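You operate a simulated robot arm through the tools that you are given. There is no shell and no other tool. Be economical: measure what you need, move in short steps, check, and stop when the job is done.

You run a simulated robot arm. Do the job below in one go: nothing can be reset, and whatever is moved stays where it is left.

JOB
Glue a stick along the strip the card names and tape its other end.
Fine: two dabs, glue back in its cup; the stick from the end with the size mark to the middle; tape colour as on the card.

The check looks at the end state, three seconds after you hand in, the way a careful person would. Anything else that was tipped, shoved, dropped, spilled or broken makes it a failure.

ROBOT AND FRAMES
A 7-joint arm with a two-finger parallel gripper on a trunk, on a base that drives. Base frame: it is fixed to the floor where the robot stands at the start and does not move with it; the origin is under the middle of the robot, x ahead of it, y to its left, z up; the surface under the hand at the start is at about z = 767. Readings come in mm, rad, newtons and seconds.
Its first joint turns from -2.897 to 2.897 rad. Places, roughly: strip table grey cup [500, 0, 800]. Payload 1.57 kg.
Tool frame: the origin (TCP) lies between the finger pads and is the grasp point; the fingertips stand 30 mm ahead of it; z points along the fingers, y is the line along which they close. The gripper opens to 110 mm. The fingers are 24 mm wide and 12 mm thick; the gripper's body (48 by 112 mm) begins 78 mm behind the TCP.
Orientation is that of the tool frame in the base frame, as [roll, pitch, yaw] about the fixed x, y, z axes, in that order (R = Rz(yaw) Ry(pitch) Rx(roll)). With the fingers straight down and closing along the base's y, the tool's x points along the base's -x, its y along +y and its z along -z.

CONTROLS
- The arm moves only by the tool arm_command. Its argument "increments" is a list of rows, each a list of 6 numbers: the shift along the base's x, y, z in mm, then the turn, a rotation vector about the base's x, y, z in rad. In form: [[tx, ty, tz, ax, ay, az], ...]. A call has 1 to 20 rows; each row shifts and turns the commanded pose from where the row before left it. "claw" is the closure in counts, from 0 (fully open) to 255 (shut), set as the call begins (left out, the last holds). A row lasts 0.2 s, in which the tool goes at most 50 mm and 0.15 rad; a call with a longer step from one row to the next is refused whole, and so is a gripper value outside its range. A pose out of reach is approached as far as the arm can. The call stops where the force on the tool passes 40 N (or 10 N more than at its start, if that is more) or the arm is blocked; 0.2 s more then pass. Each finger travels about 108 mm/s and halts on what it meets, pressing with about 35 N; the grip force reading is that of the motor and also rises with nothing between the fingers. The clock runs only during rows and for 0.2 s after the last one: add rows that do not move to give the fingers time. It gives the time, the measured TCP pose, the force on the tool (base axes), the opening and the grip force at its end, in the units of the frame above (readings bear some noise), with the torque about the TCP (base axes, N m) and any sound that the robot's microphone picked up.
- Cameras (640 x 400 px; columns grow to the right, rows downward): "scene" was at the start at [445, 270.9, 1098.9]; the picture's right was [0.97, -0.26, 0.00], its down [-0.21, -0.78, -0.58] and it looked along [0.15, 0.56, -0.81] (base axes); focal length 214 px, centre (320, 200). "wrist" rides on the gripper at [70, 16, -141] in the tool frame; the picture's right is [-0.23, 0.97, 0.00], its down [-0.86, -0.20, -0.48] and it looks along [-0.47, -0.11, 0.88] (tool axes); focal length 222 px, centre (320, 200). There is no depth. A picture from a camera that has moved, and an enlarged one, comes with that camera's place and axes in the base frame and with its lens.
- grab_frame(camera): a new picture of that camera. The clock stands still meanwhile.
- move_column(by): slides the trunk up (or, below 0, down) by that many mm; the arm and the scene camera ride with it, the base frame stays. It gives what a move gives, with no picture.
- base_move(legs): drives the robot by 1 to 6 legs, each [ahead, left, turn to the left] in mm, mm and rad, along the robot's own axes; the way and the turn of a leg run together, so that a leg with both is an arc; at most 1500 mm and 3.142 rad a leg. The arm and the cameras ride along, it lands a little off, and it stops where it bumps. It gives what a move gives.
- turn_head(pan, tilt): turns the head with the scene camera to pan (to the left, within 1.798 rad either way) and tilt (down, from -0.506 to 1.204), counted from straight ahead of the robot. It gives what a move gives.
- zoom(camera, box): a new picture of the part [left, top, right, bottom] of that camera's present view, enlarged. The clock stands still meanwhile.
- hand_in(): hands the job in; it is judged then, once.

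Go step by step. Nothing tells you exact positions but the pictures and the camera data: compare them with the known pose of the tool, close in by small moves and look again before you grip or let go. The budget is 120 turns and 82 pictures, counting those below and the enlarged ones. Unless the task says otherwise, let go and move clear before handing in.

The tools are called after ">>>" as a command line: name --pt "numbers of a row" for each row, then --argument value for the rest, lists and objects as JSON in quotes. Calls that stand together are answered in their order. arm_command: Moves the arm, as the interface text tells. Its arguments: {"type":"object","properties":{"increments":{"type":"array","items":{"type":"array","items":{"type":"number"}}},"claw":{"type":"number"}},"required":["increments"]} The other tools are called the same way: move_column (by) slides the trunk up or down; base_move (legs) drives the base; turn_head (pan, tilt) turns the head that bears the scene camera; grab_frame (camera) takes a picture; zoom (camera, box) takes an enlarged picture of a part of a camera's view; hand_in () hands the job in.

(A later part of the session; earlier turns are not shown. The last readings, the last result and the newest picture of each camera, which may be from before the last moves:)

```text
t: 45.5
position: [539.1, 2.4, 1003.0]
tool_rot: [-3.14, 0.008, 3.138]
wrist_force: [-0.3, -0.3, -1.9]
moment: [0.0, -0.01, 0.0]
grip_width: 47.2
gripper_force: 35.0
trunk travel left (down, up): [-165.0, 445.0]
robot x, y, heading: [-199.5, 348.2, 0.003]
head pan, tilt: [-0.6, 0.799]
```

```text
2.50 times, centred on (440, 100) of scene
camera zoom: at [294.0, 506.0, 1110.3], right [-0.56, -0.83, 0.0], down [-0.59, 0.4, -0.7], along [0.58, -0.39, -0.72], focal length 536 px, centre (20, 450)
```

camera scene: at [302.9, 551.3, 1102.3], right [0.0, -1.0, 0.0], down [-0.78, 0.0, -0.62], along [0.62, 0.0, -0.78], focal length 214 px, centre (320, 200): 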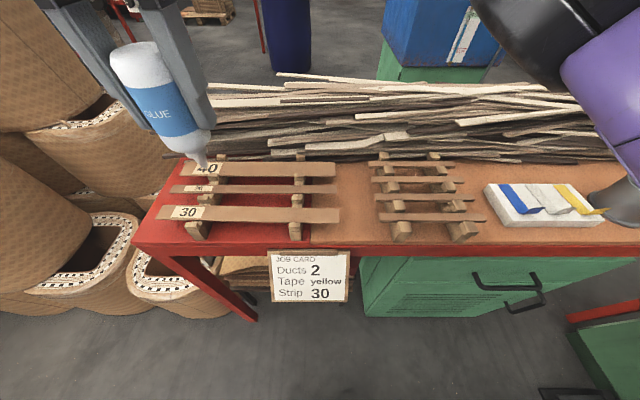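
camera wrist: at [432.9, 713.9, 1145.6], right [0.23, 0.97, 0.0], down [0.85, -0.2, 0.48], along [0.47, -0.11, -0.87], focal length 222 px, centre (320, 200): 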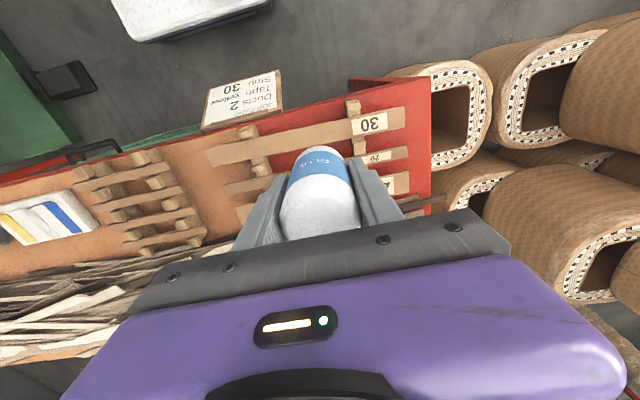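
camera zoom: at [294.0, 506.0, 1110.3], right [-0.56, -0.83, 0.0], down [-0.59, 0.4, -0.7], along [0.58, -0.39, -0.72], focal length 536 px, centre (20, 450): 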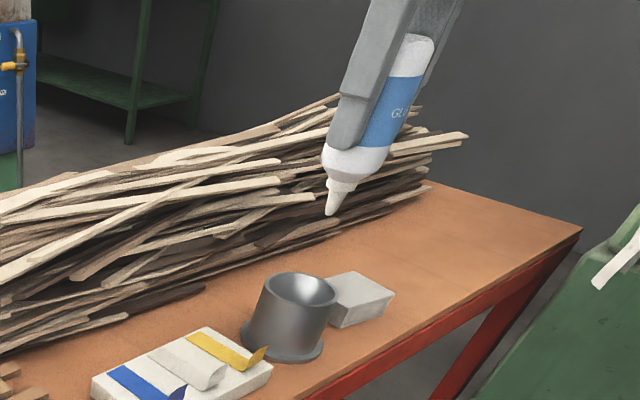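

I lower the bottle into the cup.

>>> arm_command --pt "0 -1 -30 0 0 0" --pt "0 0 -30 0 0 0" --pt "0 0 -25 0 0 0" --pt "0 0 -20 0 0 0" --pt "0 0 -12 0 0 0" --pt "0 0 -8 0 0 0" --pt "0 0 -2 0 0 0" --pt "0 0 0 0 0 0"

>>> zoom --camera "scene" --box '[340, 40, 540, 200]'

```text
t: 47.3
position: [537.4, 0.2, 875.9]
tool_rot: [-3.142, 0.006, 3.138]
wrist_force: [-10.8, -3.1, 9.0]
moment: [-0.15, 0.27, -0.03]
grip_width: 46.9
gripper_force: 35.4
trunk travel left (down, up): [-165.0, 445.0]
robot x, y, heading: [-199.1, 353.7, 0.001]
head pan, tilt: [-0.6, 0.799]
```

```text
2.50 times, centred on (440, 120) of scene
camera zoom: at [293.4, 505.9, 1110.6], right [-0.56, -0.83, 0.0], down [-0.59, 0.4, -0.7], along [0.58, -0.39, -0.72], focal length 536 px, centre (20, 400)
```

zoom: 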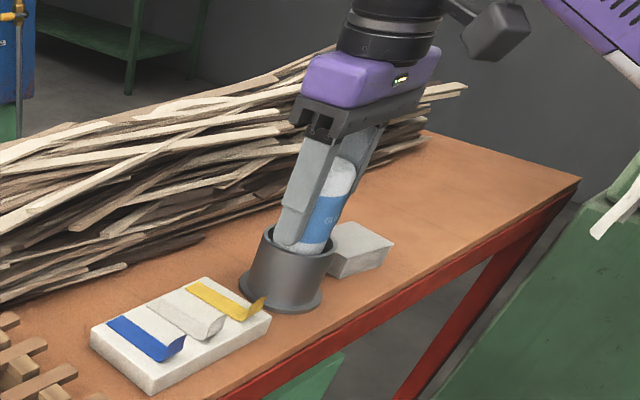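

It is in the cup with a slight sideways press; I ease x back a little and open.

>>> arm_command --pt "-2 0 0 0 0 0" --pt "0 0 0 0 0 0"

```text
t: 47.9
position: [537.9, 0.4, 875.9]
tool_rot: [-3.14, 0.008, 3.138]
wrist_force: [0.8, -8.7, 6.2]
moment: [-0.25, -0.12, -0.03]
grip_width: 47.3
gripper_force: 35.2
trunk travel left (down, up): [-165.0, 445.0]
robot x, y, heading: [-200.0, 351.5, 0.006]
head pan, tilt: [-0.6, 0.799]
```

>>> arm_command --pt "0 -1.5 0 0 0 0" --pt "0 0 0 0 0 0"

>>> arm_command --pt "0 0 0 0 0 0" --pt "0 0 0 0 0 0" --pt "0 0 0 0 0 0" --pt "0 0 0 0 0 0" --claw 0

>>> arm_command --pt "0 0 20 0 0 0" --pt "0 0 30 0 0 0" --pt "0 0 40 0 0 0"

>>> zoom --camera "scene" --box '[340, 40, 540, 200]'

```text
t: 48.5
position: [537.9, 1.3, 875.6]
tool_rot: [-3.141, 0.008, -3.141]
wrist_force: [3.5, -0.2, 4.7]
moment: [0.07, -0.08, 0.04]
grip_width: 47.1
gripper_force: 35.3
trunk travel left (down, up): [-165.0, 445.0]
robot x, y, heading: [-199.2, 348.5, 0.0]
head pan, tilt: [-0.6, 0.799]
```

```text
t: 49.5
position: [536.6, -0.7, 875.6]
tool_rot: [3.14, 0.007, 3.14]
wrist_force: [-0.5, 0.7, 0.6]
moment: [-0.01, 0.05, -0.02]
grip_width: 110.0
gripper_force: 0.1
trunk travel left (down, up): [-165.0, 445.0]
robot x, y, heading: [-202.0, 349.5, -0.002]
head pan, tilt: [-0.6, 0.799]
```

```text
t: 50.3
position: [537.1, 0.1, 966.9]
tool_rot: [-3.141, 0.007, 3.139]
wrist_force: [-0.4, -0.6, -0.6]
moment: [0.0, 0.03, 0.0]
grip_width: 110.2
gripper_force: 0.0
trunk travel left (down, up): [-165.0, 445.0]
robot x, y, heading: [-197.9, 348.0, -0.003]
head pan, tilt: [-0.6, 0.799]
```

```text
2.50 times, centred on (440, 120) of scene
camera zoom: at [294.1, 505.8, 1110.1], right [-0.56, -0.83, 0.0], down [-0.59, 0.4, -0.7], along [0.58, -0.39, -0.72], focal length 536 px, centre (20, 400)
```

zoom: 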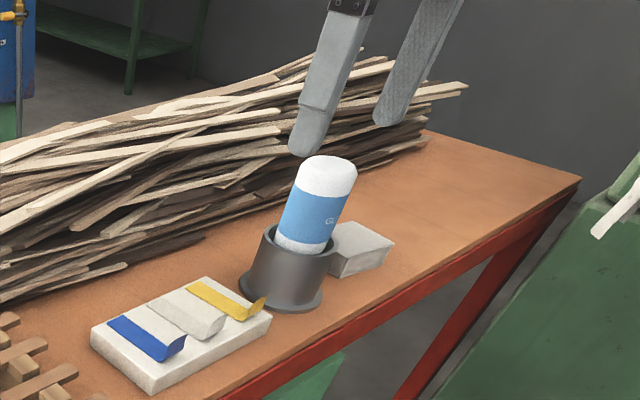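

Glue is back in its cup. Now I take the front stick (x≈494, y 285–454), turning the hand 90° so the fingers close along x.

>>> arm_command --pt "-4 34 0 0 0 0.1428" --pt "-4 34 0 0 0 0.1428" --pt "-4 34 0 0 0 0.1428" --pt "-4 34 0 0 0 0.1428" --pt "-4 34 0 0 0 0.1428" --pt "-4 34 0 0 0 0.1428" --pt "-4 34 0 0 0 0.1428" --pt "-4 34 0 0 0 0.1428" --pt "-4 34 0 0 0 0.1428" --pt "-4 34 0 0 0 0.1428" --pt "-2.5 30 0 0 0 0.1428" --pt "0 0 -25 0 0 0" --pt "0 0 -25 0 0 0" --claw 181

>>> grab_frame --camera "wrist"

>>> turn_head --pan -0.4 --tilt 1.0

>>> grab_frame --camera "scene"

```text
t: 53.1
position: [495.2, 370.3, 915.3]
tool_rot: [-3.139, 0.006, -1.572]
wrist_force: [0.2, 0.3, 0.5]
moment: [0.03, 0.0, 0.01]
grip_width: 31.8
gripper_force: 0.1
trunk travel left (down, up): [-165.0, 445.0]
robot x, y, heading: [-197.2, 351.2, -0.001]
head pan, tilt: [-0.6, 0.799]
```

```text
39 pictures are left
camera wrist: at [477.2, 300.2, 1057.8], right [-0.97, 0.23, 0.0], down [0.2, 0.85, 0.48], along [0.11, 0.47, -0.87], focal length 222 px, centre (320, 200)
```

wrist: 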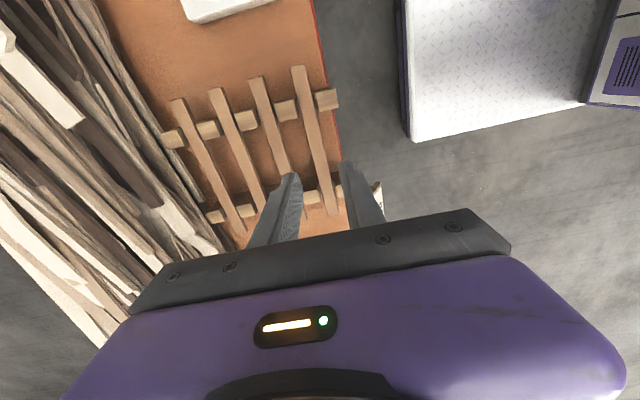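

```text
t: 53.8
position: [495.3, 369.8, 916.2]
tool_rot: [-3.141, 0.008, -1.573]
wrist_force: [1.0, 0.4, -0.2]
moment: [0.02, -0.02, -0.02]
grip_width: 31.9
gripper_force: 0.0
trunk travel left (down, up): [-165.0, 445.0]
robot x, y, heading: [-202.1, 353.0, 0.001]
head pan, tilt: [-0.4, 1.0]
```

```text
38 pictures are left
camera scene: at [291.5, 524.4, 1095.2], right [-0.39, -0.92, 0.0], down [-0.78, 0.33, -0.54], along [0.5, -0.21, -0.84], focal length 214 px, centre (320, 200)
```

scene: 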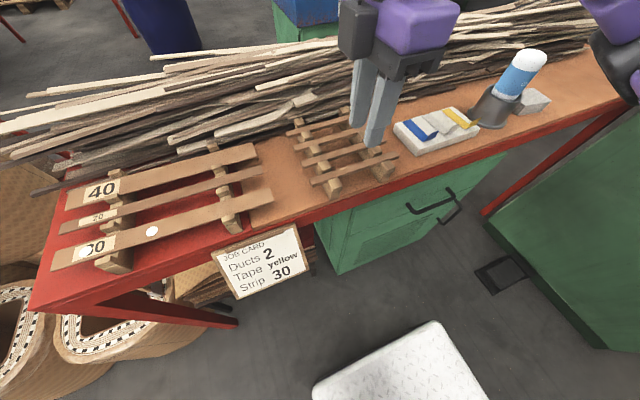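

>>> zoom --camera "wrist" --box '[200, 50, 400, 240]'

```text
2.11 times, centred on (300, 145) of wrist
camera zoom: at [477.3, 299.9, 1057.9], right [-0.97, 0.23, 0.0], down [0.2, 0.85, 0.48], along [0.11, 0.47, -0.88], focal length 468 px, centre (362, 316)
```

zoom: 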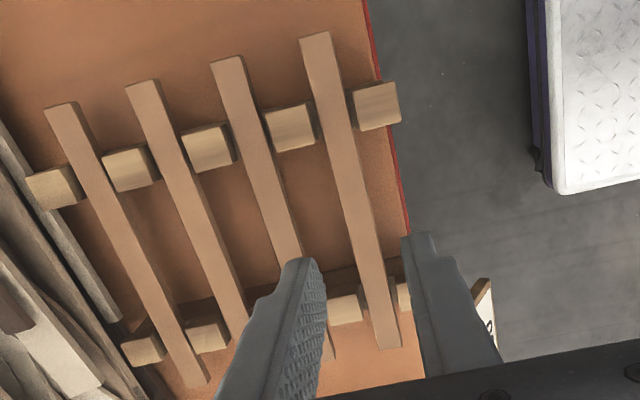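

Stick centre ≈ (496.5, 371), 168×14 mm. I lower so the fingertips come level with its underside, then check from the side.

>>> arm_command --pt "1.5 1 -30 0 0 0" --pt "0 0 -30 0 0 0" --pt "0 0 -14 0 0 0" --pt "0 0 0 0 0 0"

>>> zoom --camera "scene" --box '[280, 90, 420, 200]'

```text
t: 54.8
position: [496.1, 372.3, 841.6]
tool_rot: [3.141, 0.007, -1.573]
wrist_force: [-0.1, -1.0, 0.4]
moment: [0.0, 0.01, -0.02]
grip_width: 32.1
gripper_force: 0.0
trunk travel left (down, up): [-165.0, 445.0]
robot x, y, heading: [-198.7, 350.2, 0.001]
head pan, tilt: [-0.4, 1.0]
```

```text
3.64 times, centred on (350, 145) of scene
camera zoom: at [291.5, 524.5, 1095.1], right [-0.39, -0.92, 0.0], down [-0.78, 0.33, -0.54], along [0.5, -0.21, -0.84], focal length 780 px, centre (211, 400)
```

zoom: 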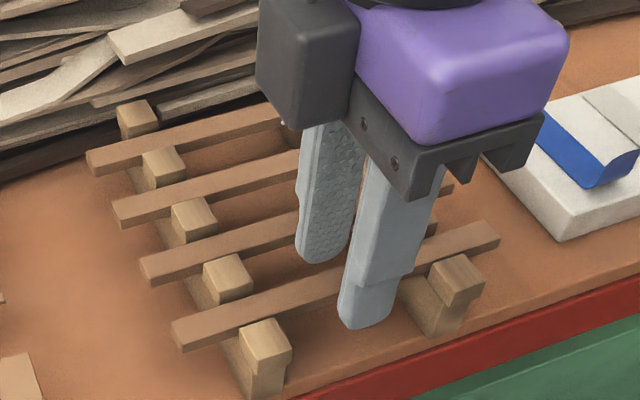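

>>> arm_command --pt "0 0 -5 0 0 0" --pt "0 0 0 0 0 0"

>>> arm_command --pt "0 0 0 0 0 0" --pt "0 0 0 0 0 0" --pt "0 0 0 0 0 0" --claw 255

>>> zoom --camera "scene" --box '[280, 90, 420, 200]'

```text
t: 55.4
position: [496.7, 371.2, 836.8]
tool_rot: [-3.141, 0.006, -1.573]
wrist_force: [0.6, -0.4, -1.0]
moment: [-0.02, 0.05, 0.02]
grip_width: 32.1
gripper_force: 0.1
trunk travel left (down, up): [-165.0, 445.0]
robot x, y, heading: [-200.0, 353.7, 0.001]
head pan, tilt: [-0.4, 1.0]
```

```text
t: 56.2
position: [496.6, 370.9, 838.7]
tool_rot: [3.141, 0.007, -1.576]
wrist_force: [0.1, -0.1, 0.3]
moment: [0.03, 0.01, 0.01]
grip_width: 13.4
gripper_force: 30.1
trunk travel left (down, up): [-165.0, 445.0]
robot x, y, heading: [-198.3, 350.2, 0.002]
head pan, tilt: [-0.4, 1.0]
```

```text
3.64 times, centred on (350, 145) of scene
camera zoom: at [291.5, 524.5, 1095.1], right [-0.39, -0.92, 0.0], down [-0.78, 0.33, -0.54], along [0.5, -0.21, -0.84], focal length 780 px, centre (211, 400)
```

zoom: 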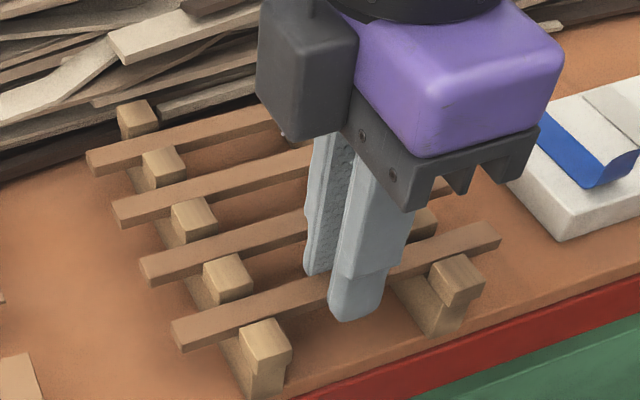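

Gripped 13.4 mm wide. I lift and check the stick hangs level.

>>> arm_command --pt "0 0 10 0 0 0" --pt "0 0 30 0 0 0" --pt "0 0 40 0 0 0"

>>> zoom --camera "scene" --box '[260, 40, 440, 200]'

>>> grab_frame --camera "wrist"

```text
t: 57.0
position: [497.2, 371.7, 918.6]
tool_rot: [-3.141, 0.006, -1.574]
wrist_force: [1.0, -0.3, -0.2]
moment: [0.0, 0.02, 0.01]
grip_width: 13.5
gripper_force: 30.2
trunk travel left (down, up): [-165.0, 445.0]
robot x, y, heading: [-201.0, 350.1, 0.005]
head pan, tilt: [-0.4, 1.0]
```

```text
2.50 times, centred on (350, 120) of scene
camera zoom: at [291.6, 524.4, 1095.0], right [-0.39, -0.92, 0.0], down [-0.78, 0.33, -0.54], along [0.5, -0.21, -0.84], focal length 536 px, centre (245, 400)
```

zoom: 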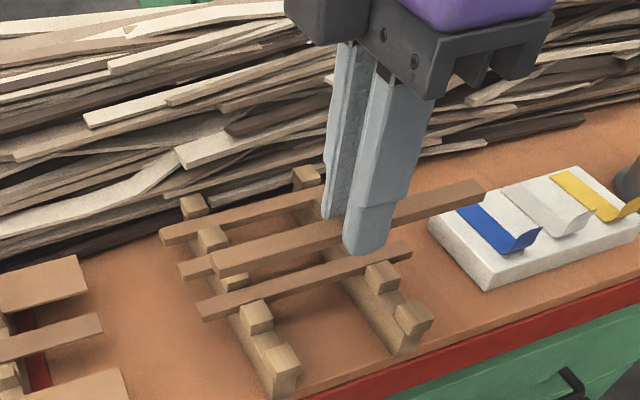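

```text
33 pictures are left
camera wrist: at [479.4, 301.5, 1058.6], right [-0.97, 0.23, 0.0], down [0.2, 0.85, 0.48], along [0.11, 0.47, -0.88], focal length 222 px, centre (320, 200)
```

wrist: 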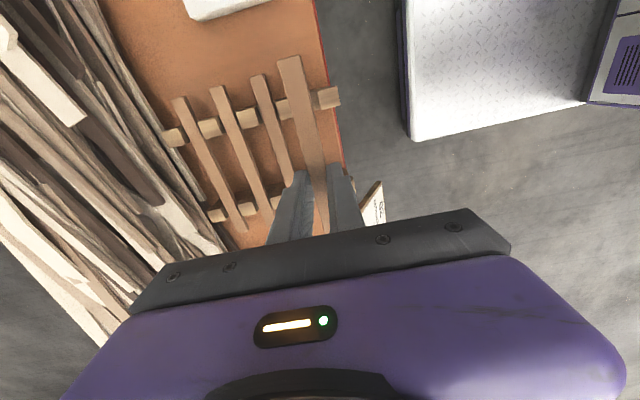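

The stick is held level at its centre. I carry it over the marked half of strip 30, aiming its centre at (505.6, 739).

>>> turn_head --pan 0.0 --tilt 0.9

>>> arm_command --pt "1 41 5 0 0 0" --pt "1 41 0 0 0 0" --pt "1 41 0 0 0 0" --pt "1 41 0 0 0 0" --pt "1 41 0 0 0 -0.005" --pt "1 41 0 0 0 -0.005" --pt "1 41 0 0 0 -0.005" --pt "1 41 0 0 0 -0.005" --pt "0.5 40 0 0 0 0" --pt "0 0 -25 0 0 0" --pt "0 0 -25 0 0 0"

>>> zoom --camera "scene" --box '[130, 110, 370, 260]'

>>> grab_frame --camera "wrist"

```text
t: 57.9
position: [497.0, 372.1, 917.4]
tool_rot: [3.141, 0.008, -1.574]
wrist_force: [1.4, 0.1, 0.3]
moment: [0.01, 0.0, -0.04]
grip_width: 13.9
gripper_force: 30.1
trunk travel left (down, up): [-165.0, 445.0]
robot x, y, heading: [-201.1, 349.2, -0.001]
head pan, tilt: [0.0, 0.901]
```

```text
t: 60.3
position: [505.5, 739.3, 871.5]
tool_rot: [-3.141, 0.008, -1.594]
wrist_force: [0.6, 0.3, -0.3]
moment: [0.01, -0.02, -0.03]
grip_width: 13.4
gripper_force: 30.0
trunk travel left (down, up): [-165.0, 445.0]
robot x, y, heading: [-197.8, 353.2, 0.001]
head pan, tilt: [0.0, 0.901]
```

```text
2.67 times, centred on (250, 185) of scene
camera zoom: at [302.6, 551.8, 1102.5], right [0.0, -1.0, 0.0], down [-0.78, 0.0, -0.62], along [0.62, 0.0, -0.78], focal length 572 px, centre (507, 240)
```

zoom: 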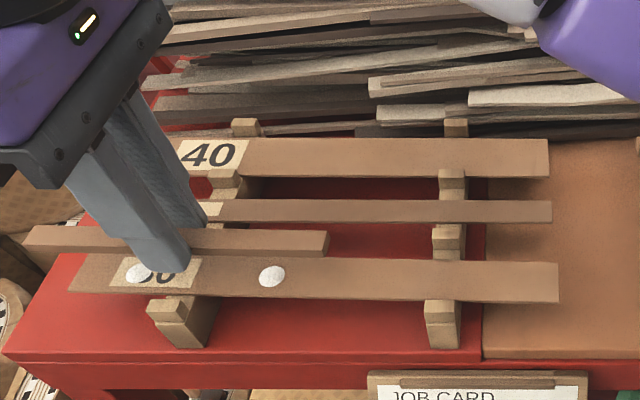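

```text
31 pictures are left
camera wrist: at [486.0, 669.5, 1013.0], right [-0.97, 0.25, 0.0], down [0.22, 0.85, 0.48], along [0.12, 0.47, -0.87], focal length 222 px, centre (320, 200)
```

wrist: 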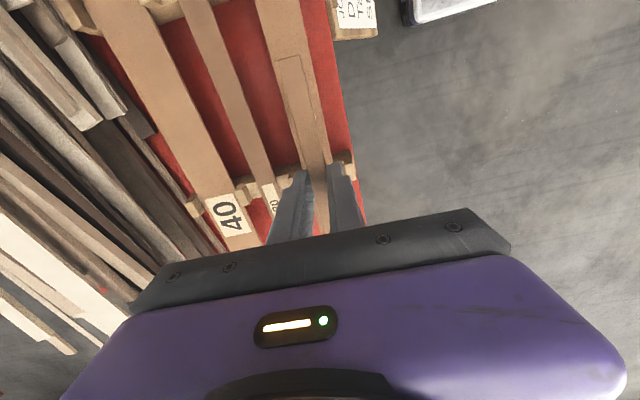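

>>> zoom --camera "wrist" --box '[220, 0, 380, 220]'

```text
1.82 times, centred on (300, 110) of wrist
camera zoom: at [486.0, 669.5, 1013.0], right [-0.97, 0.25, 0.0], down [0.22, 0.85, 0.48], along [0.12, 0.47, -0.87], focal length 404 px, centre (356, 364)
```

zoom: 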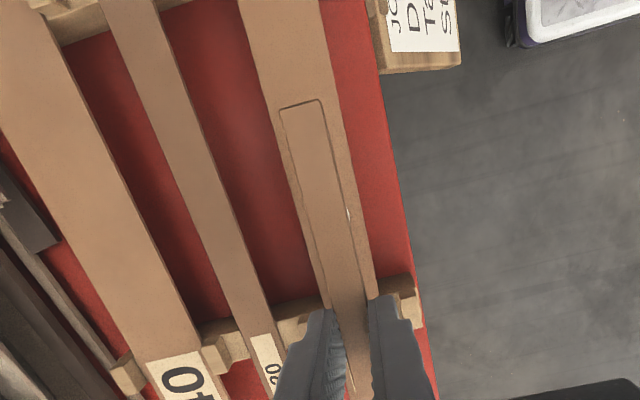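

Slight offset (~2 mm toward −x); I correct it, lower close to the strip and check again.

>>> arm_command --pt "2 -4 -10 0 0 -0.008" --pt "0 0 -10 0 0 0" --pt "0 0 0 0 0 0"

>>> zoom --camera "wrist" --box '[220, 0, 380, 220]'

>>> zoom --camera "scene" --box '[130, 150, 290, 250]'

```text
t: 61.1
position: [506.2, 735.3, 852.3]
tool_rot: [3.141, 0.008, -1.603]
wrist_force: [0.1, 0.2, -0.3]
moment: [0.0, -0.04, -0.02]
grip_width: 13.8
gripper_force: 30.3
trunk travel left (down, up): [-165.0, 445.0]
robot x, y, heading: [-197.4, 348.0, 0.001]
head pan, tilt: [0.0, 0.901]
```

```text
1.82 times, centred on (300, 110) of wrist
camera zoom: at [487.6, 665.6, 993.5], right [-0.97, 0.26, 0.0], down [0.23, 0.85, 0.48], along [0.12, 0.47, -0.88], focal length 404 px, centre (356, 364)
```

zoom: 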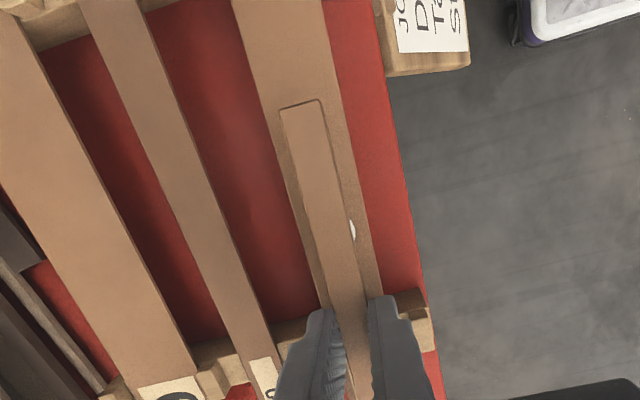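

```text
4.00 times, centred on (210, 200) of scene
camera zoom: at [302.8, 551.7, 1102.4], right [0.0, -1.0, 0.0], down [-0.78, 0.0, -0.62], along [0.62, 0.0, -0.78], focal length 858 px, centre (760, 200)
```

zoom: 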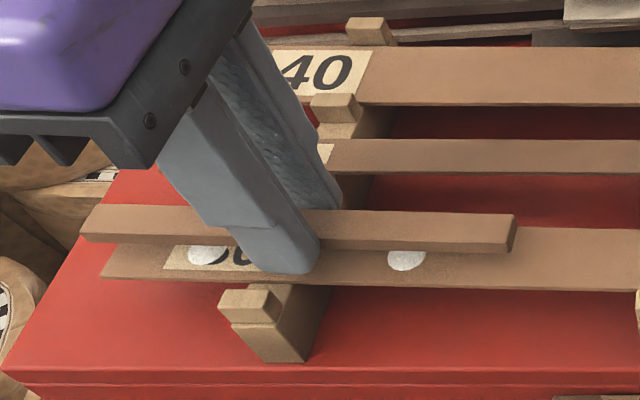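

>>> arm_command --pt "1.7 0 -4 0 0 0" --pt "0 0 -2 0 0 0" --pt "0 0 -1 0 0 0" --pt "0 0 0 0 0 0"

>>> arm_command --pt "0 0 -1 0 0 0" --pt "0 0 0 0 0 0"

>>> zoom --camera "scene" --box '[130, 150, 290, 250]'

```text
t: 62.1
position: [509.1, 735.2, 845.3]
tool_rot: [3.141, 0.006, -1.603]
wrist_force: [-0.6, -0.1, -0.8]
moment: [-0.01, 0.02, -0.01]
grip_width: 13.4
gripper_force: 30.3
trunk travel left (down, up): [-165.0, 445.0]
robot x, y, heading: [-197.9, 349.3, 0.001]
head pan, tilt: [0.0, 0.901]
```

```text
t: 62.7
position: [508.0, 733.9, 845.1]
tool_rot: [3.141, 0.007, -1.602]
wrist_force: [0.0, 0.0, 0.7]
moment: [0.0, 0.01, 0.0]
grip_width: 13.6
gripper_force: 30.0
trunk travel left (down, up): [-165.0, 445.0]
robot x, y, heading: [-196.1, 351.7, -0.001]
head pan, tilt: [0.0, 0.901]
```

```text
4.00 times, centred on (210, 200) of scene
camera zoom: at [302.8, 551.7, 1102.3], right [0.0, -1.0, 0.0], down [-0.78, 0.0, -0.62], along [0.62, 0.0, -0.78], focal length 858 px, centre (760, 200)
```

zoom: 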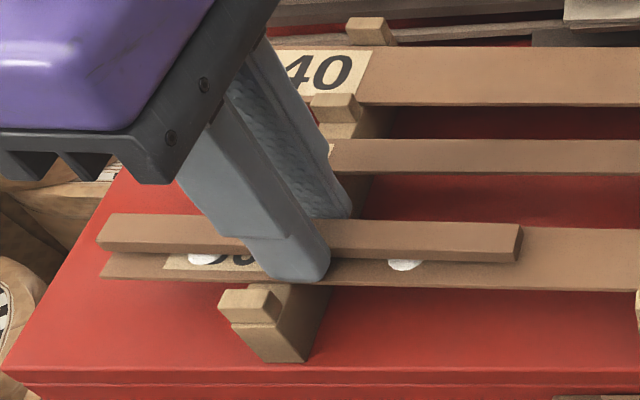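

>>> arm_command --pt "0 0 -1 0 0 0" --pt "0 0 0 0 0 0"

>>> arm_command --pt "0 0 -1 0 0 0" --pt "0 0 0 0 0 0"

```text
t: 63.3
position: [507.8, 735.6, 842.4]
tool_rot: [3.141, 0.007, -1.602]
wrist_force: [-0.1, -0.7, 0.5]
moment: [0.01, -0.02, -0.02]
grip_width: 13.7
gripper_force: 30.0
trunk travel left (down, up): [-165.0, 445.0]
robot x, y, heading: [-201.4, 351.1, 0.003]
head pan, tilt: [0.0, 0.901]
```

```text
t: 63.9
position: [508.7, 735.9, 843.3]
tool_rot: [3.141, 0.006, -1.604]
wrist_force: [-0.7, -0.4, 7.3]
moment: [-0.09, 0.06, 0.03]
grip_width: 13.5
gripper_force: 30.5
trunk travel left (down, up): [-165.0, 445.0]
robot x, y, heading: [-196.1, 351.7, 0.002]
head pan, tilt: [0.0, 0.901]
```

>>> zoom --camera "scene" --box '[130, 150, 290, 250]'

```text
4.00 times, centred on (210, 200) of scene
camera zoom: at [302.6, 551.6, 1102.5], right [0.0, -1.0, 0.0], down [-0.78, 0.0, -0.62], along [0.62, 0.0, -0.78], focal length 858 px, centre (760, 200)
```

zoom: 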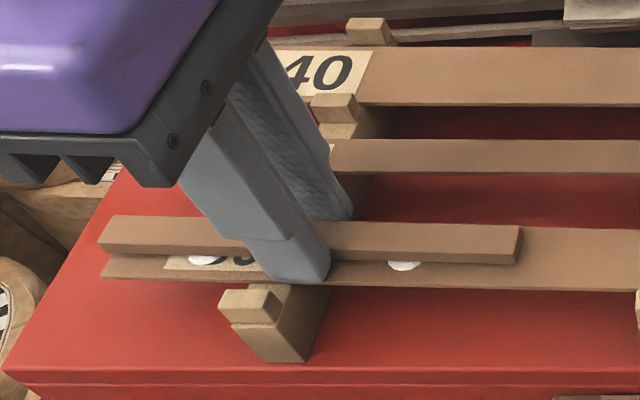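

The stick lies on the strip. I open just slightly to let go, then rise.

>>> arm_command --pt "0 0 0.5 0 0 0" --pt "0 0 0 0 0 0" --pt "0 0 0 0 0 0" --pt "0 0 0 0 0 0" --claw 204

>>> arm_command --pt "0 0 5 0 0 0" --pt "0 0 10 0 0 0" --pt "0 0 30 0 0 0" --pt "0 0 40 0 0 0"

>>> zoom --camera "scene" --box '[130, 120, 370, 270]'

```text
t: 64.9
position: [508.1, 735.0, 843.2]
tool_rot: [-3.14, 0.007, -1.6]
wrist_force: [-4.6, -0.1, 6.6]
moment: [-0.02, 0.07, 0.05]
grip_width: 16.9
gripper_force: 0.0
trunk travel left (down, up): [-165.0, 445.0]
robot x, y, heading: [-201.1, 351.1, 0.001]
head pan, tilt: [0.0, 0.901]
```

```text
t: 65.9
position: [508.5, 733.0, 927.8]
tool_rot: [-3.141, 0.008, -1.604]
wrist_force: [0.5, -0.2, 0.2]
moment: [0.02, 0.0, 0.01]
grip_width: 21.8
gripper_force: 0.2
trunk travel left (down, up): [-165.0, 445.0]
robot x, y, heading: [-201.5, 354.4, 0.001]
head pan, tilt: [0.0, 0.901]
```

```text
2.67 times, centred on (250, 195) of scene
camera zoom: at [303.0, 551.7, 1102.2], right [0.0, -1.0, 0.0], down [-0.78, 0.0, -0.62], along [0.62, 0.0, -0.78], focal length 572 px, centre (507, 213)
```

zoom: 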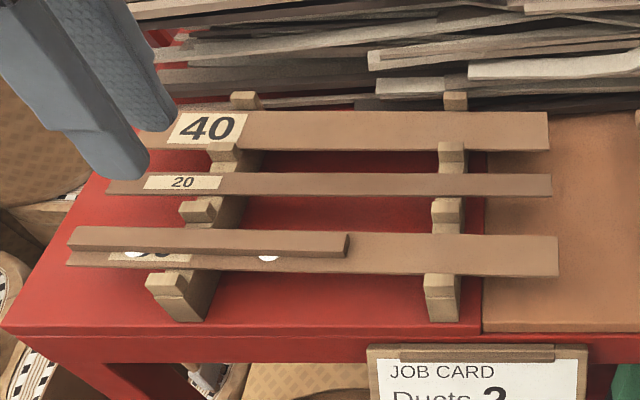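

>>> zoom --camera "wrist" --box '[220, 0, 380, 220]'

>>> zoom --camera "scene" --box '[140, 185, 280, 245]'

```text
1.82 times, centred on (300, 110) of wrist
camera zoom: at [489.8, 665.3, 1068.5], right [-0.97, 0.26, 0.0], down [0.23, 0.85, 0.48], along [0.12, 0.47, -0.88], focal length 404 px, centre (356, 364)
```

zoom: 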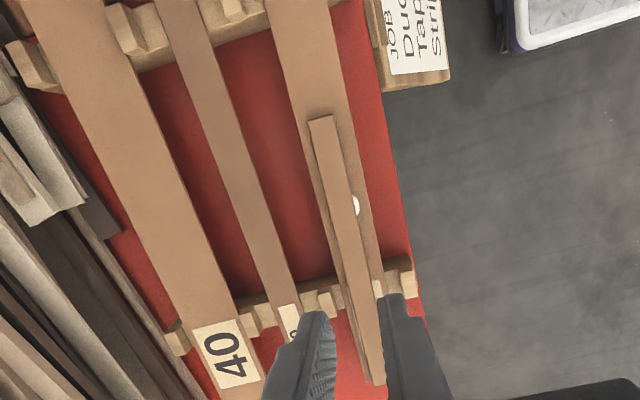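

```text
4.57 times, centred on (210, 215) of scene
camera zoom: at [303.0, 551.7, 1102.2], right [0.0, -1.0, 0.0], down [-0.78, 0.0, -0.62], along [0.62, 0.0, -0.78], focal length 980 px, centre (823, 131)
```

zoom: 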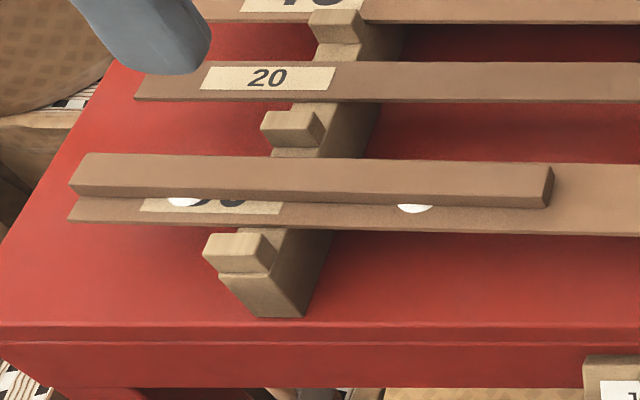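

The stick lies flush with the marked end, centred on the strip and running to about the middle. Now the yellow tape: I move above its curled tab and look closely.

>>> arm_command --pt "0 -43 10 0 0 0" --pt "0 -43 10 0 0 0.01" --pt "0 -43 0 0 0 0.01" --pt "0 -43 0 0 0 0.01" --pt "0 -43 0 0 0 0" --pt "0 -43 0 0 0 0" --pt "0 -43 0 0 0 0" --pt "0 -43 0 0 0 0" --pt "0 -43 0 0 0 0" --pt "0 -43 0 0 0 0" --pt "0 -43 0 0 0 0" --pt "0 -43 0 0 0 0" --pt "0 -43 0 0 0 0" --pt "0 -43 0 0 0 0" --pt "0 -43 0 0 0 0" --claw 160

>>> zoom --camera "wrist" --box '[200, 40, 420, 240]'

>>> turn_head --pan -0.8 --tilt 0.8

>>> grab_frame --camera "scene"

```text
t: 69.1
position: [508.7, 89.1, 947.5]
tool_rot: [-3.14, 0.006, -1.571]
wrist_force: [-0.5, 0.4, 0.8]
moment: [-0.01, -0.01, 0.0]
grip_width: 40.9
gripper_force: 0.1
trunk travel left (down, up): [-165.0, 445.0]
robot x, y, heading: [-199.8, 350.2, 0.007]
head pan, tilt: [0.0, 0.901]
```

```text
2.00 times, centred on (310, 140) of wrist
camera zoom: at [491.3, 19.2, 1089.3], right [-0.97, 0.23, 0.0], down [0.2, 0.85, 0.48], along [0.11, 0.47, -0.88], focal length 444 px, centre (340, 320)
```

zoom: 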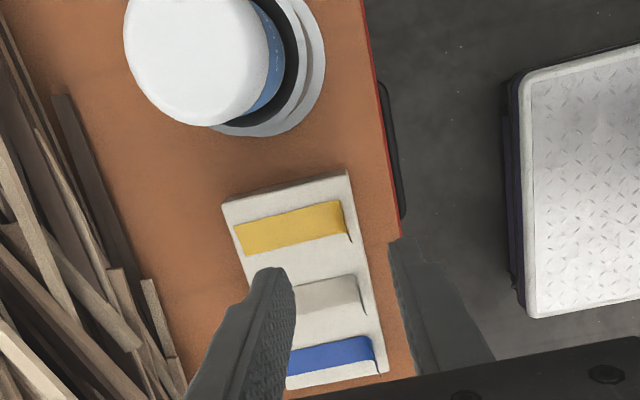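

```text
t: 70.2
position: [508.4, 88.6, 948.1]
tool_rot: [-3.14, 0.006, -1.572]
wrist_force: [-0.5, 0.0, -0.6]
moment: [-0.02, 0.02, 0.0]
grip_width: 41.0
gripper_force: 0.0
trunk travel left (down, up): [-165.0, 445.0]
robot x, y, heading: [-198.0, 351.2, 0.002]
head pan, tilt: [-0.799, 0.799]
```

```text
21 pictures are left
camera scene: at [283.7, 493.7, 1110.3], right [-0.71, -0.7, 0.0], down [-0.5, 0.51, -0.7], along [0.49, -0.5, -0.72], focal length 214 px, centre (320, 200)
```

scene: 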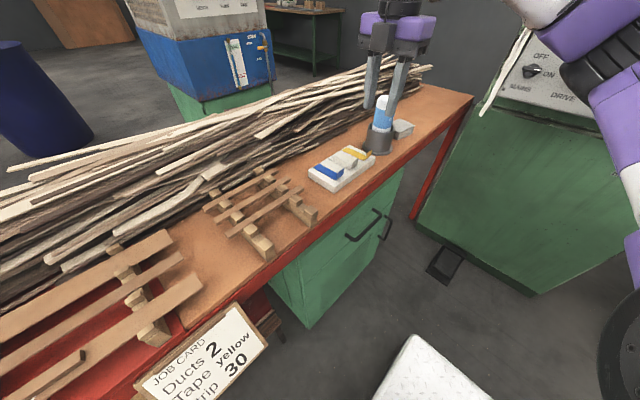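

The tape lies at y≈97, z≈803, with its tab rising at x≈505–518. I tilt the hand along the tab's lean and hover behind it before looking again.

>>> arm_command --pt "-10 4 0 0 -0.1 0" --pt "-10 4 0 0 -0.1 0" --pt "-9.5 0 -10 0 -0.1 0" --pt "0 0 -25 0 -0.1 0" --pt "0 0 -25 0 0 0" --pt "0 0 0 0 0 0" --claw 195

>>> zoom --camera "scene" --box '[290, 90, 410, 210]'

>>> zoom --camera "wrist" --box '[220, 60, 400, 240]'

```text
t: 71.6
position: [478.9, 97.2, 888.0]
tool_rot: [-2.739, 0.005, -1.567]
wrist_force: [-0.5, -0.4, 0.3]
moment: [-0.01, -0.02, -0.02]
grip_width: 25.8
gripper_force: 0.1
trunk travel left (down, up): [-165.0, 445.0]
robot x, y, heading: [-197.6, 350.8, 0.002]
head pan, tilt: [-0.799, 0.799]
```

```text
3.33 times, centred on (350, 150) of scene
camera zoom: at [283.6, 493.7, 1110.3], right [-0.72, -0.7, 0.0], down [-0.5, 0.51, -0.7], along [0.49, -0.5, -0.72], focal length 715 px, centre (220, 367)
```

zoom: 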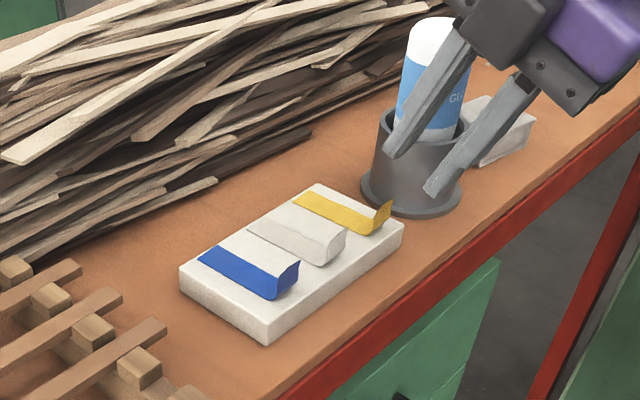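

```text
2.22 times, centred on (310, 150) of wrist
camera zoom: at [407.5, 27.2, 1011.4], right [-0.9, 0.23, -0.38], down [0.0, 0.85, 0.52], along [0.44, 0.47, -0.76], focal length 494 px, centre (342, 311)
```

zoom: 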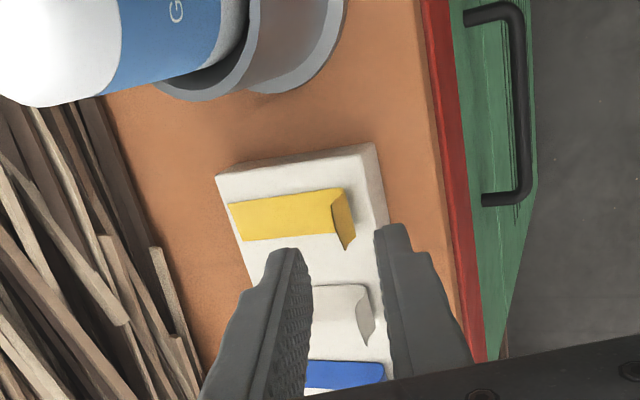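

The tab leans about 40° and rises from z≈803 to 818. I match the tilt, narrow the fingers and slide down along it.

>>> arm_command --pt "0.8 0.8 -22.7 0 -0.1 0" --pt "4.8 0 -8.8 0 0 0" --pt "4.8 0 -8.8 0 0 0" --pt "2 0 -3.7 0 0 0" --pt "0 0 0 0 0 0" --claw 215

>>> zoom --camera "scene" --box '[320, 120, 380, 180]'

>>> zoom --camera "wrist" --box '[260, 130, 380, 240]'

```text
t: 72.8
position: [491.1, 98.2, 844.0]
tool_rot: [-2.642, 0.009, -1.569]
wrist_force: [0.9, 0.3, 0.1]
moment: [0.03, 0.0, 0.0]
grip_width: 17.3
gripper_force: 0.0
trunk travel left (down, up): [-165.0, 445.0]
robot x, y, heading: [-203.8, 351.3, 0.0]
head pan, tilt: [-0.799, 0.799]
```

```text
6.67 times, centred on (350, 150) of scene
camera zoom: at [283.6, 493.7, 1110.3], right [-0.72, -0.7, 0.0], down [-0.5, 0.51, -0.7], along [0.49, -0.5, -0.72], focal length 1430 px, centre (120, 533)
```

zoom: 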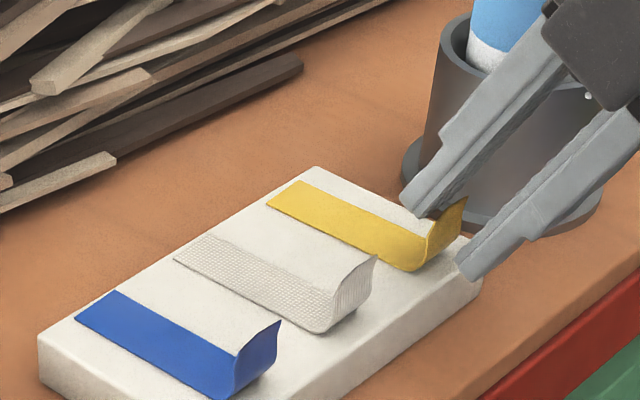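

```text
3.64 times, centred on (320, 185) of wrist
camera zoom: at [408.4, 28.4, 959.9], right [-0.86, 0.23, -0.47], down [-0.06, 0.85, 0.52], along [0.52, 0.47, -0.72], focal length 808 px, centre (320, 254)
```

zoom: 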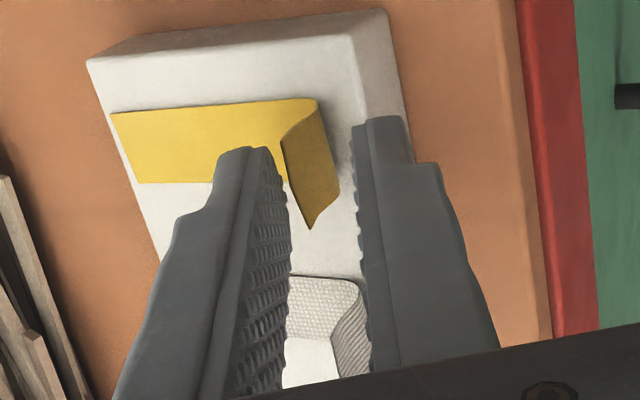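

Fingers straddle the yellow tab well. I go 4 mm further and close.

>>> arm_command --pt "1.9 -0.5 -3.5 0 0 0" --pt "0 0 0 0 0 0"

>>> arm_command --pt "0 0 0 0 0 0" --pt "0 0 0 0 0 0" --pt "0 0 0 0 0 0" --claw 255

>>> zoom --camera "scene" --box '[320, 120, 380, 180]'

```text
t: 73.4
position: [492.9, 97.1, 840.8]
tool_rot: [-2.64, 0.006, -1.567]
wrist_force: [0.4, -0.7, 0.0]
moment: [0.01, -0.01, -0.01]
grip_width: 17.2
gripper_force: 0.0
trunk travel left (down, up): [-165.0, 445.0]
robot x, y, heading: [-199.8, 349.4, -0.001]
head pan, tilt: [-0.799, 0.799]
```

```text
t: 74.2
position: [493.9, 97.8, 840.0]
tool_rot: [-2.641, 0.007, -1.57]
wrist_force: [0.8, -0.5, 0.1]
moment: [-0.02, 0.0, 0.03]
grip_width: 0.1
gripper_force: 22.5
trunk travel left (down, up): [-165.0, 445.0]
robot x, y, heading: [-200.0, 351.1, 0.003]
head pan, tilt: [-0.799, 0.799]
```

```text
6.67 times, centred on (350, 150) of scene
camera zoom: at [283.6, 493.7, 1110.3], right [-0.72, -0.7, 0.0], down [-0.5, 0.51, -0.7], along [0.49, -0.5, -0.72], focal length 1430 px, centre (120, 533)
```

zoom: 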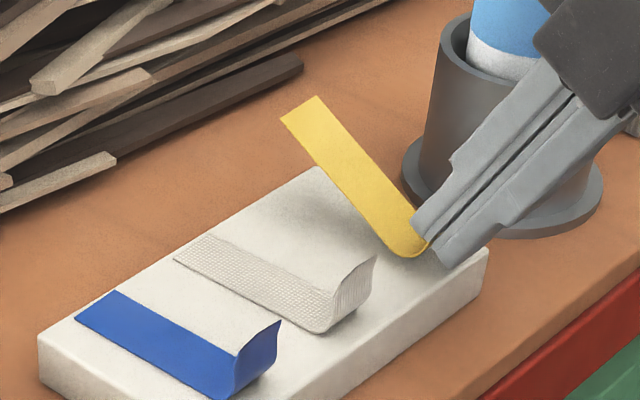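

The tape came free, held by its tab, with its flat part roughly square to the fingers. I lift, return the hand upright, and travel left, turning so the tape points toward the strip's unmarked end.

>>> arm_command --pt "0 0 20 0 0 0" --pt "0 0 35 0 0 0" --pt "0 0 35 0 0.1 0" --pt "0 10 0 0 0.13 0" --pt "0 30 0 0 0.13 0" --pt "0 40 0 0 0.137 0" --pt "0 40 0 0 0 0" --pt "0 40 0 0 0 0" --pt "0 30 0 0 0 -0.1428" --pt "0 30 0 0 0 -0.1428" --pt "0 30 0 0 0 -0.1428" --pt "0 30 0 0 0 -0.1428" --pt "0 30 0 0 0 -0.1428" --pt "0 30 0 0 0 -0.1428" --pt "0 30 0 0 0 -0.1428" --pt "0 30 0 0 0 -0.1428" --pt "0 30 0 0 0 -0.1428" --pt "0 30 0 0 0 -0.1428" --pt "0 30 0 0 0 -0.1428"

>>> turn_head --pan 0.0 --tilt 0.9

>>> grab_frame --camera "scene"

```text
t: 78.2
position: [493.9, 587.7, 931.2]
tool_rot: [-3.137, 0.007, 3.138]
wrist_force: [-0.6, 0.1, 0.2]
moment: [-0.01, 0.01, 0.03]
grip_width: 0.0
gripper_force: 22.4
trunk travel left (down, up): [-165.0, 445.0]
robot x, y, heading: [-198.9, 351.1, 0.006]
head pan, tilt: [-0.799, 0.799]
```

```text
t: 79.4
position: [494.2, 588.3, 930.0]
tool_rot: [-3.138, 0.007, 3.141]
wrist_force: [-0.2, 0.8, -0.2]
moment: [-0.01, -0.01, 0.04]
grip_width: 0.0
gripper_force: 22.4
trunk travel left (down, up): [-165.0, 445.0]
robot x, y, heading: [-197.7, 349.4, -0.004]
head pan, tilt: [0.0, 0.901]
```

```text
15 pictures are left
camera scene: at [302.8, 551.6, 1102.4], right [0.0, -1.0, 0.0], down [-0.78, 0.0, -0.62], along [0.62, 0.0, -0.78], focal length 214 px, centre (320, 200)
```

scene: 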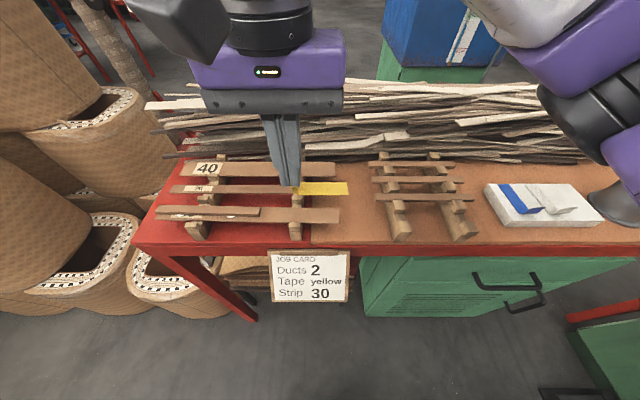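

>>> zoom --camera "scene" --box '[250, 130, 370, 230]'

```text
4.00 times, centred on (310, 180) of scene
camera zoom: at [302.8, 551.6, 1102.4], right [0.0, -1.0, 0.0], down [-0.78, 0.0, -0.62], along [0.62, 0.0, -0.78], focal length 858 px, centre (360, 280)
```

zoom: 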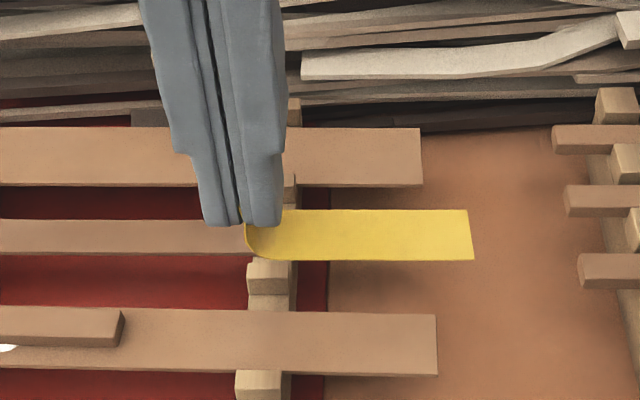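

Tape is level at ~43 mm below the TCP, spanning y 515–590. I align it with the strip (x≈501, end at y≈524) and lower near.

>>> arm_command --pt "3.5 4.5 0 0 0 -0.013" --pt "3.3 4.5 0 0 0 -0.013" --pt "0 0 -25 0 0 0" --pt "0 0 -25 0 0 0" --pt "0 0 -12 0 0 0" --pt "0 0 0 0 0 0"

>>> zoom --camera "scene" --box '[250, 150, 370, 250]'

```text
t: 80.8
position: [500.5, 597.2, 868.5]
tool_rot: [-3.138, 0.007, 3.114]
wrist_force: [-0.2, -0.8, 0.3]
moment: [-0.01, 0.02, 0.01]
grip_width: 0.1
gripper_force: 22.7
trunk travel left (down, up): [-165.0, 445.0]
robot x, y, heading: [-197.8, 347.3, 0.003]
head pan, tilt: [0.0, 0.901]
```

```text
4.00 times, centred on (310, 200) of scene
camera zoom: at [302.8, 551.7, 1102.4], right [0.0, -1.0, 0.0], down [-0.78, 0.0, -0.62], along [0.62, 0.0, -0.78], focal length 858 px, centre (360, 200)
```

zoom: 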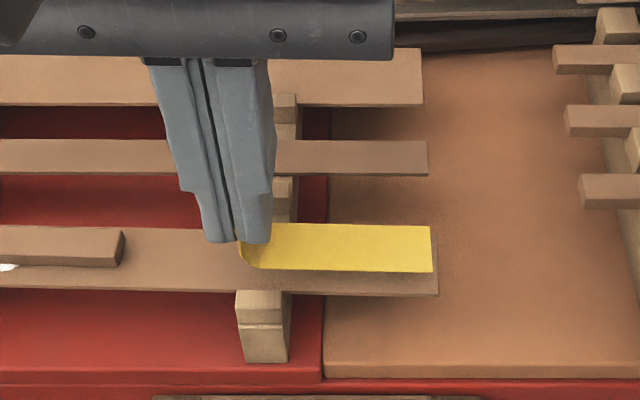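

Well aligned. I lower gently until it touches.

>>> arm_command --pt "0 0 -5 0 0 0" --pt "0 0 -3 0 0 0" --pt "0 0 -1 0 0 0" --pt "0 0 0 0 0 0"

>>> arm_command --pt "0 0 -1 0 0 0" --pt "0 0 0 0 0 0"

>>> zoom --camera "scene" --box '[250, 150, 370, 250]'

```text
t: 81.8
position: [499.7, 597.2, 859.0]
tool_rot: [-3.139, 0.006, 3.115]
wrist_force: [0.0, -0.5, -0.1]
moment: [0.01, 0.0, -0.01]
grip_width: 0.0
gripper_force: 22.7
trunk travel left (down, up): [-165.0, 445.0]
robot x, y, heading: [-198.8, 347.0, 0.003]
head pan, tilt: [0.0, 0.901]
```

```text
t: 82.4
position: [499.8, 597.0, 858.2]
tool_rot: [-3.137, 0.008, 3.117]
wrist_force: [0.8, -0.4, 0.1]
moment: [0.02, -0.01, 0.02]
grip_width: 0.1
gripper_force: 22.2
trunk travel left (down, up): [-165.0, 445.0]
robot x, y, heading: [-198.9, 345.7, 0.003]
head pan, tilt: [0.0, 0.901]
```

```text
4.00 times, centred on (310, 200) of scene
camera zoom: at [302.8, 551.6, 1102.4], right [0.0, -1.0, 0.0], down [-0.78, 0.0, -0.62], along [0.62, 0.0, -0.78], focal length 858 px, centre (360, 200)
```

zoom: 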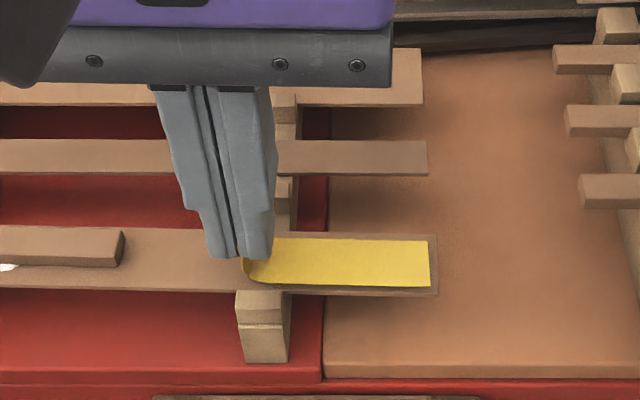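

>>> arm_command --pt "0 0 -1 0 0 0" --pt "0 0 0 0 0 0"

>>> arm_command --pt "0 0 -1 0 0 0" --pt "0 0 0 0 0 0"

```text
t: 83.0
position: [500.1, 598.7, 857.5]
tool_rot: [-3.137, 0.007, 3.116]
wrist_force: [0.2, -0.5, -0.1]
moment: [0.01, 0.0, -0.02]
grip_width: 0.0
gripper_force: 21.9
trunk travel left (down, up): [-165.0, 445.0]
robot x, y, heading: [-198.5, 354.3, 0.0]
head pan, tilt: [0.0, 0.901]
```

```text
t: 83.6
position: [499.8, 596.5, 855.9]
tool_rot: [-3.139, 0.007, 3.114]
wrist_force: [-0.5, 0.0, -0.1]
moment: [-0.03, -0.03, 0.0]
grip_width: 0.1
gripper_force: 22.3
trunk travel left (down, up): [-165.0, 445.0]
robot x, y, heading: [-199.9, 349.5, 0.002]
head pan, tilt: [0.0, 0.901]
```

>>> arm_command --pt "0 0 -1 0 0 0" --pt "0 0 0 0 0 0"

>>> zoom --camera "scene" --box '[250, 180, 350, 240]'

```text
t: 84.2
position: [499.7, 597.2, 855.6]
tool_rot: [-3.138, 0.006, 3.114]
wrist_force: [-0.7, -0.1, 0.1]
moment: [-0.01, -0.02, 0.0]
grip_width: 0.1
gripper_force: 22.4
trunk travel left (down, up): [-165.0, 445.0]
robot x, y, heading: [-198.5, 347.4, -0.0]
head pan, tilt: [0.0, 0.901]
```

```text
6.40 times, centred on (300, 210) of scene
camera zoom: at [302.8, 551.6, 1102.4], right [0.0, -1.0, 0.0], down [-0.78, 0.0, -0.62], along [0.62, 0.0, -0.78], focal length 1373 px, centre (448, 136)
```

zoom: 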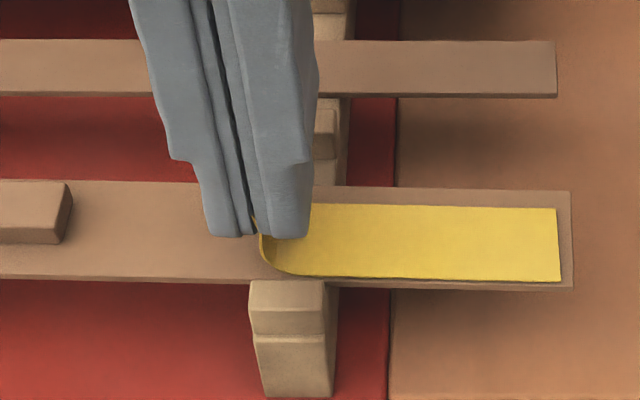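

>>> arm_command --pt "0 0 -1 0 0 0" --pt "0 0 0 0 0 0"

>>> arm_command --pt "0 0 -0.7 0 0 0" --pt "0 0 0 0 0 0"

>>> zoom --camera "scene" --box '[250, 180, 350, 240]'

```text
t: 84.8
position: [499.3, 597.6, 854.8]
tool_rot: [-3.136, 0.007, 3.115]
wrist_force: [0.7, 0.4, 2.0]
moment: [0.04, 0.04, -0.01]
grip_width: 0.1
gripper_force: 22.7
trunk travel left (down, up): [-165.0, 445.0]
robot x, y, heading: [-201.5, 354.1, -0.0]
head pan, tilt: [0.0, 0.901]
```

```text
t: 85.4
position: [500.4, 597.5, 853.8]
tool_rot: [-3.138, 0.008, 3.117]
wrist_force: [0.2, 0.3, 8.1]
moment: [-0.04, -0.03, 0.03]
grip_width: 0.0
gripper_force: 22.1
trunk travel left (down, up): [-165.0, 445.0]
robot x, y, heading: [-198.4, 350.2, -0.002]
head pan, tilt: [0.0, 0.901]
```

```text
6.40 times, centred on (300, 210) of scene
camera zoom: at [302.6, 551.6, 1102.5], right [0.0, -1.0, 0.0], down [-0.78, 0.0, -0.62], along [0.62, 0.0, -0.78], focal length 1373 px, centre (448, 136)
```

zoom: 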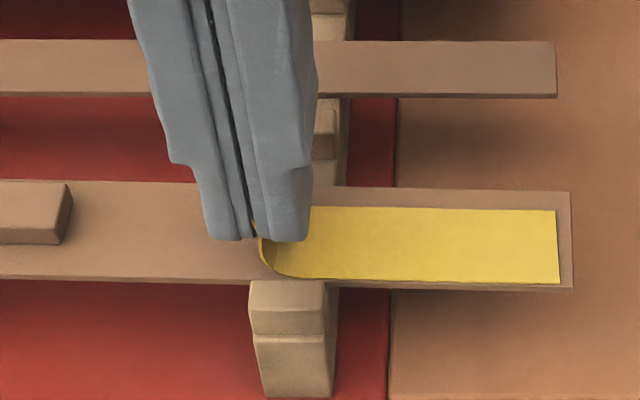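

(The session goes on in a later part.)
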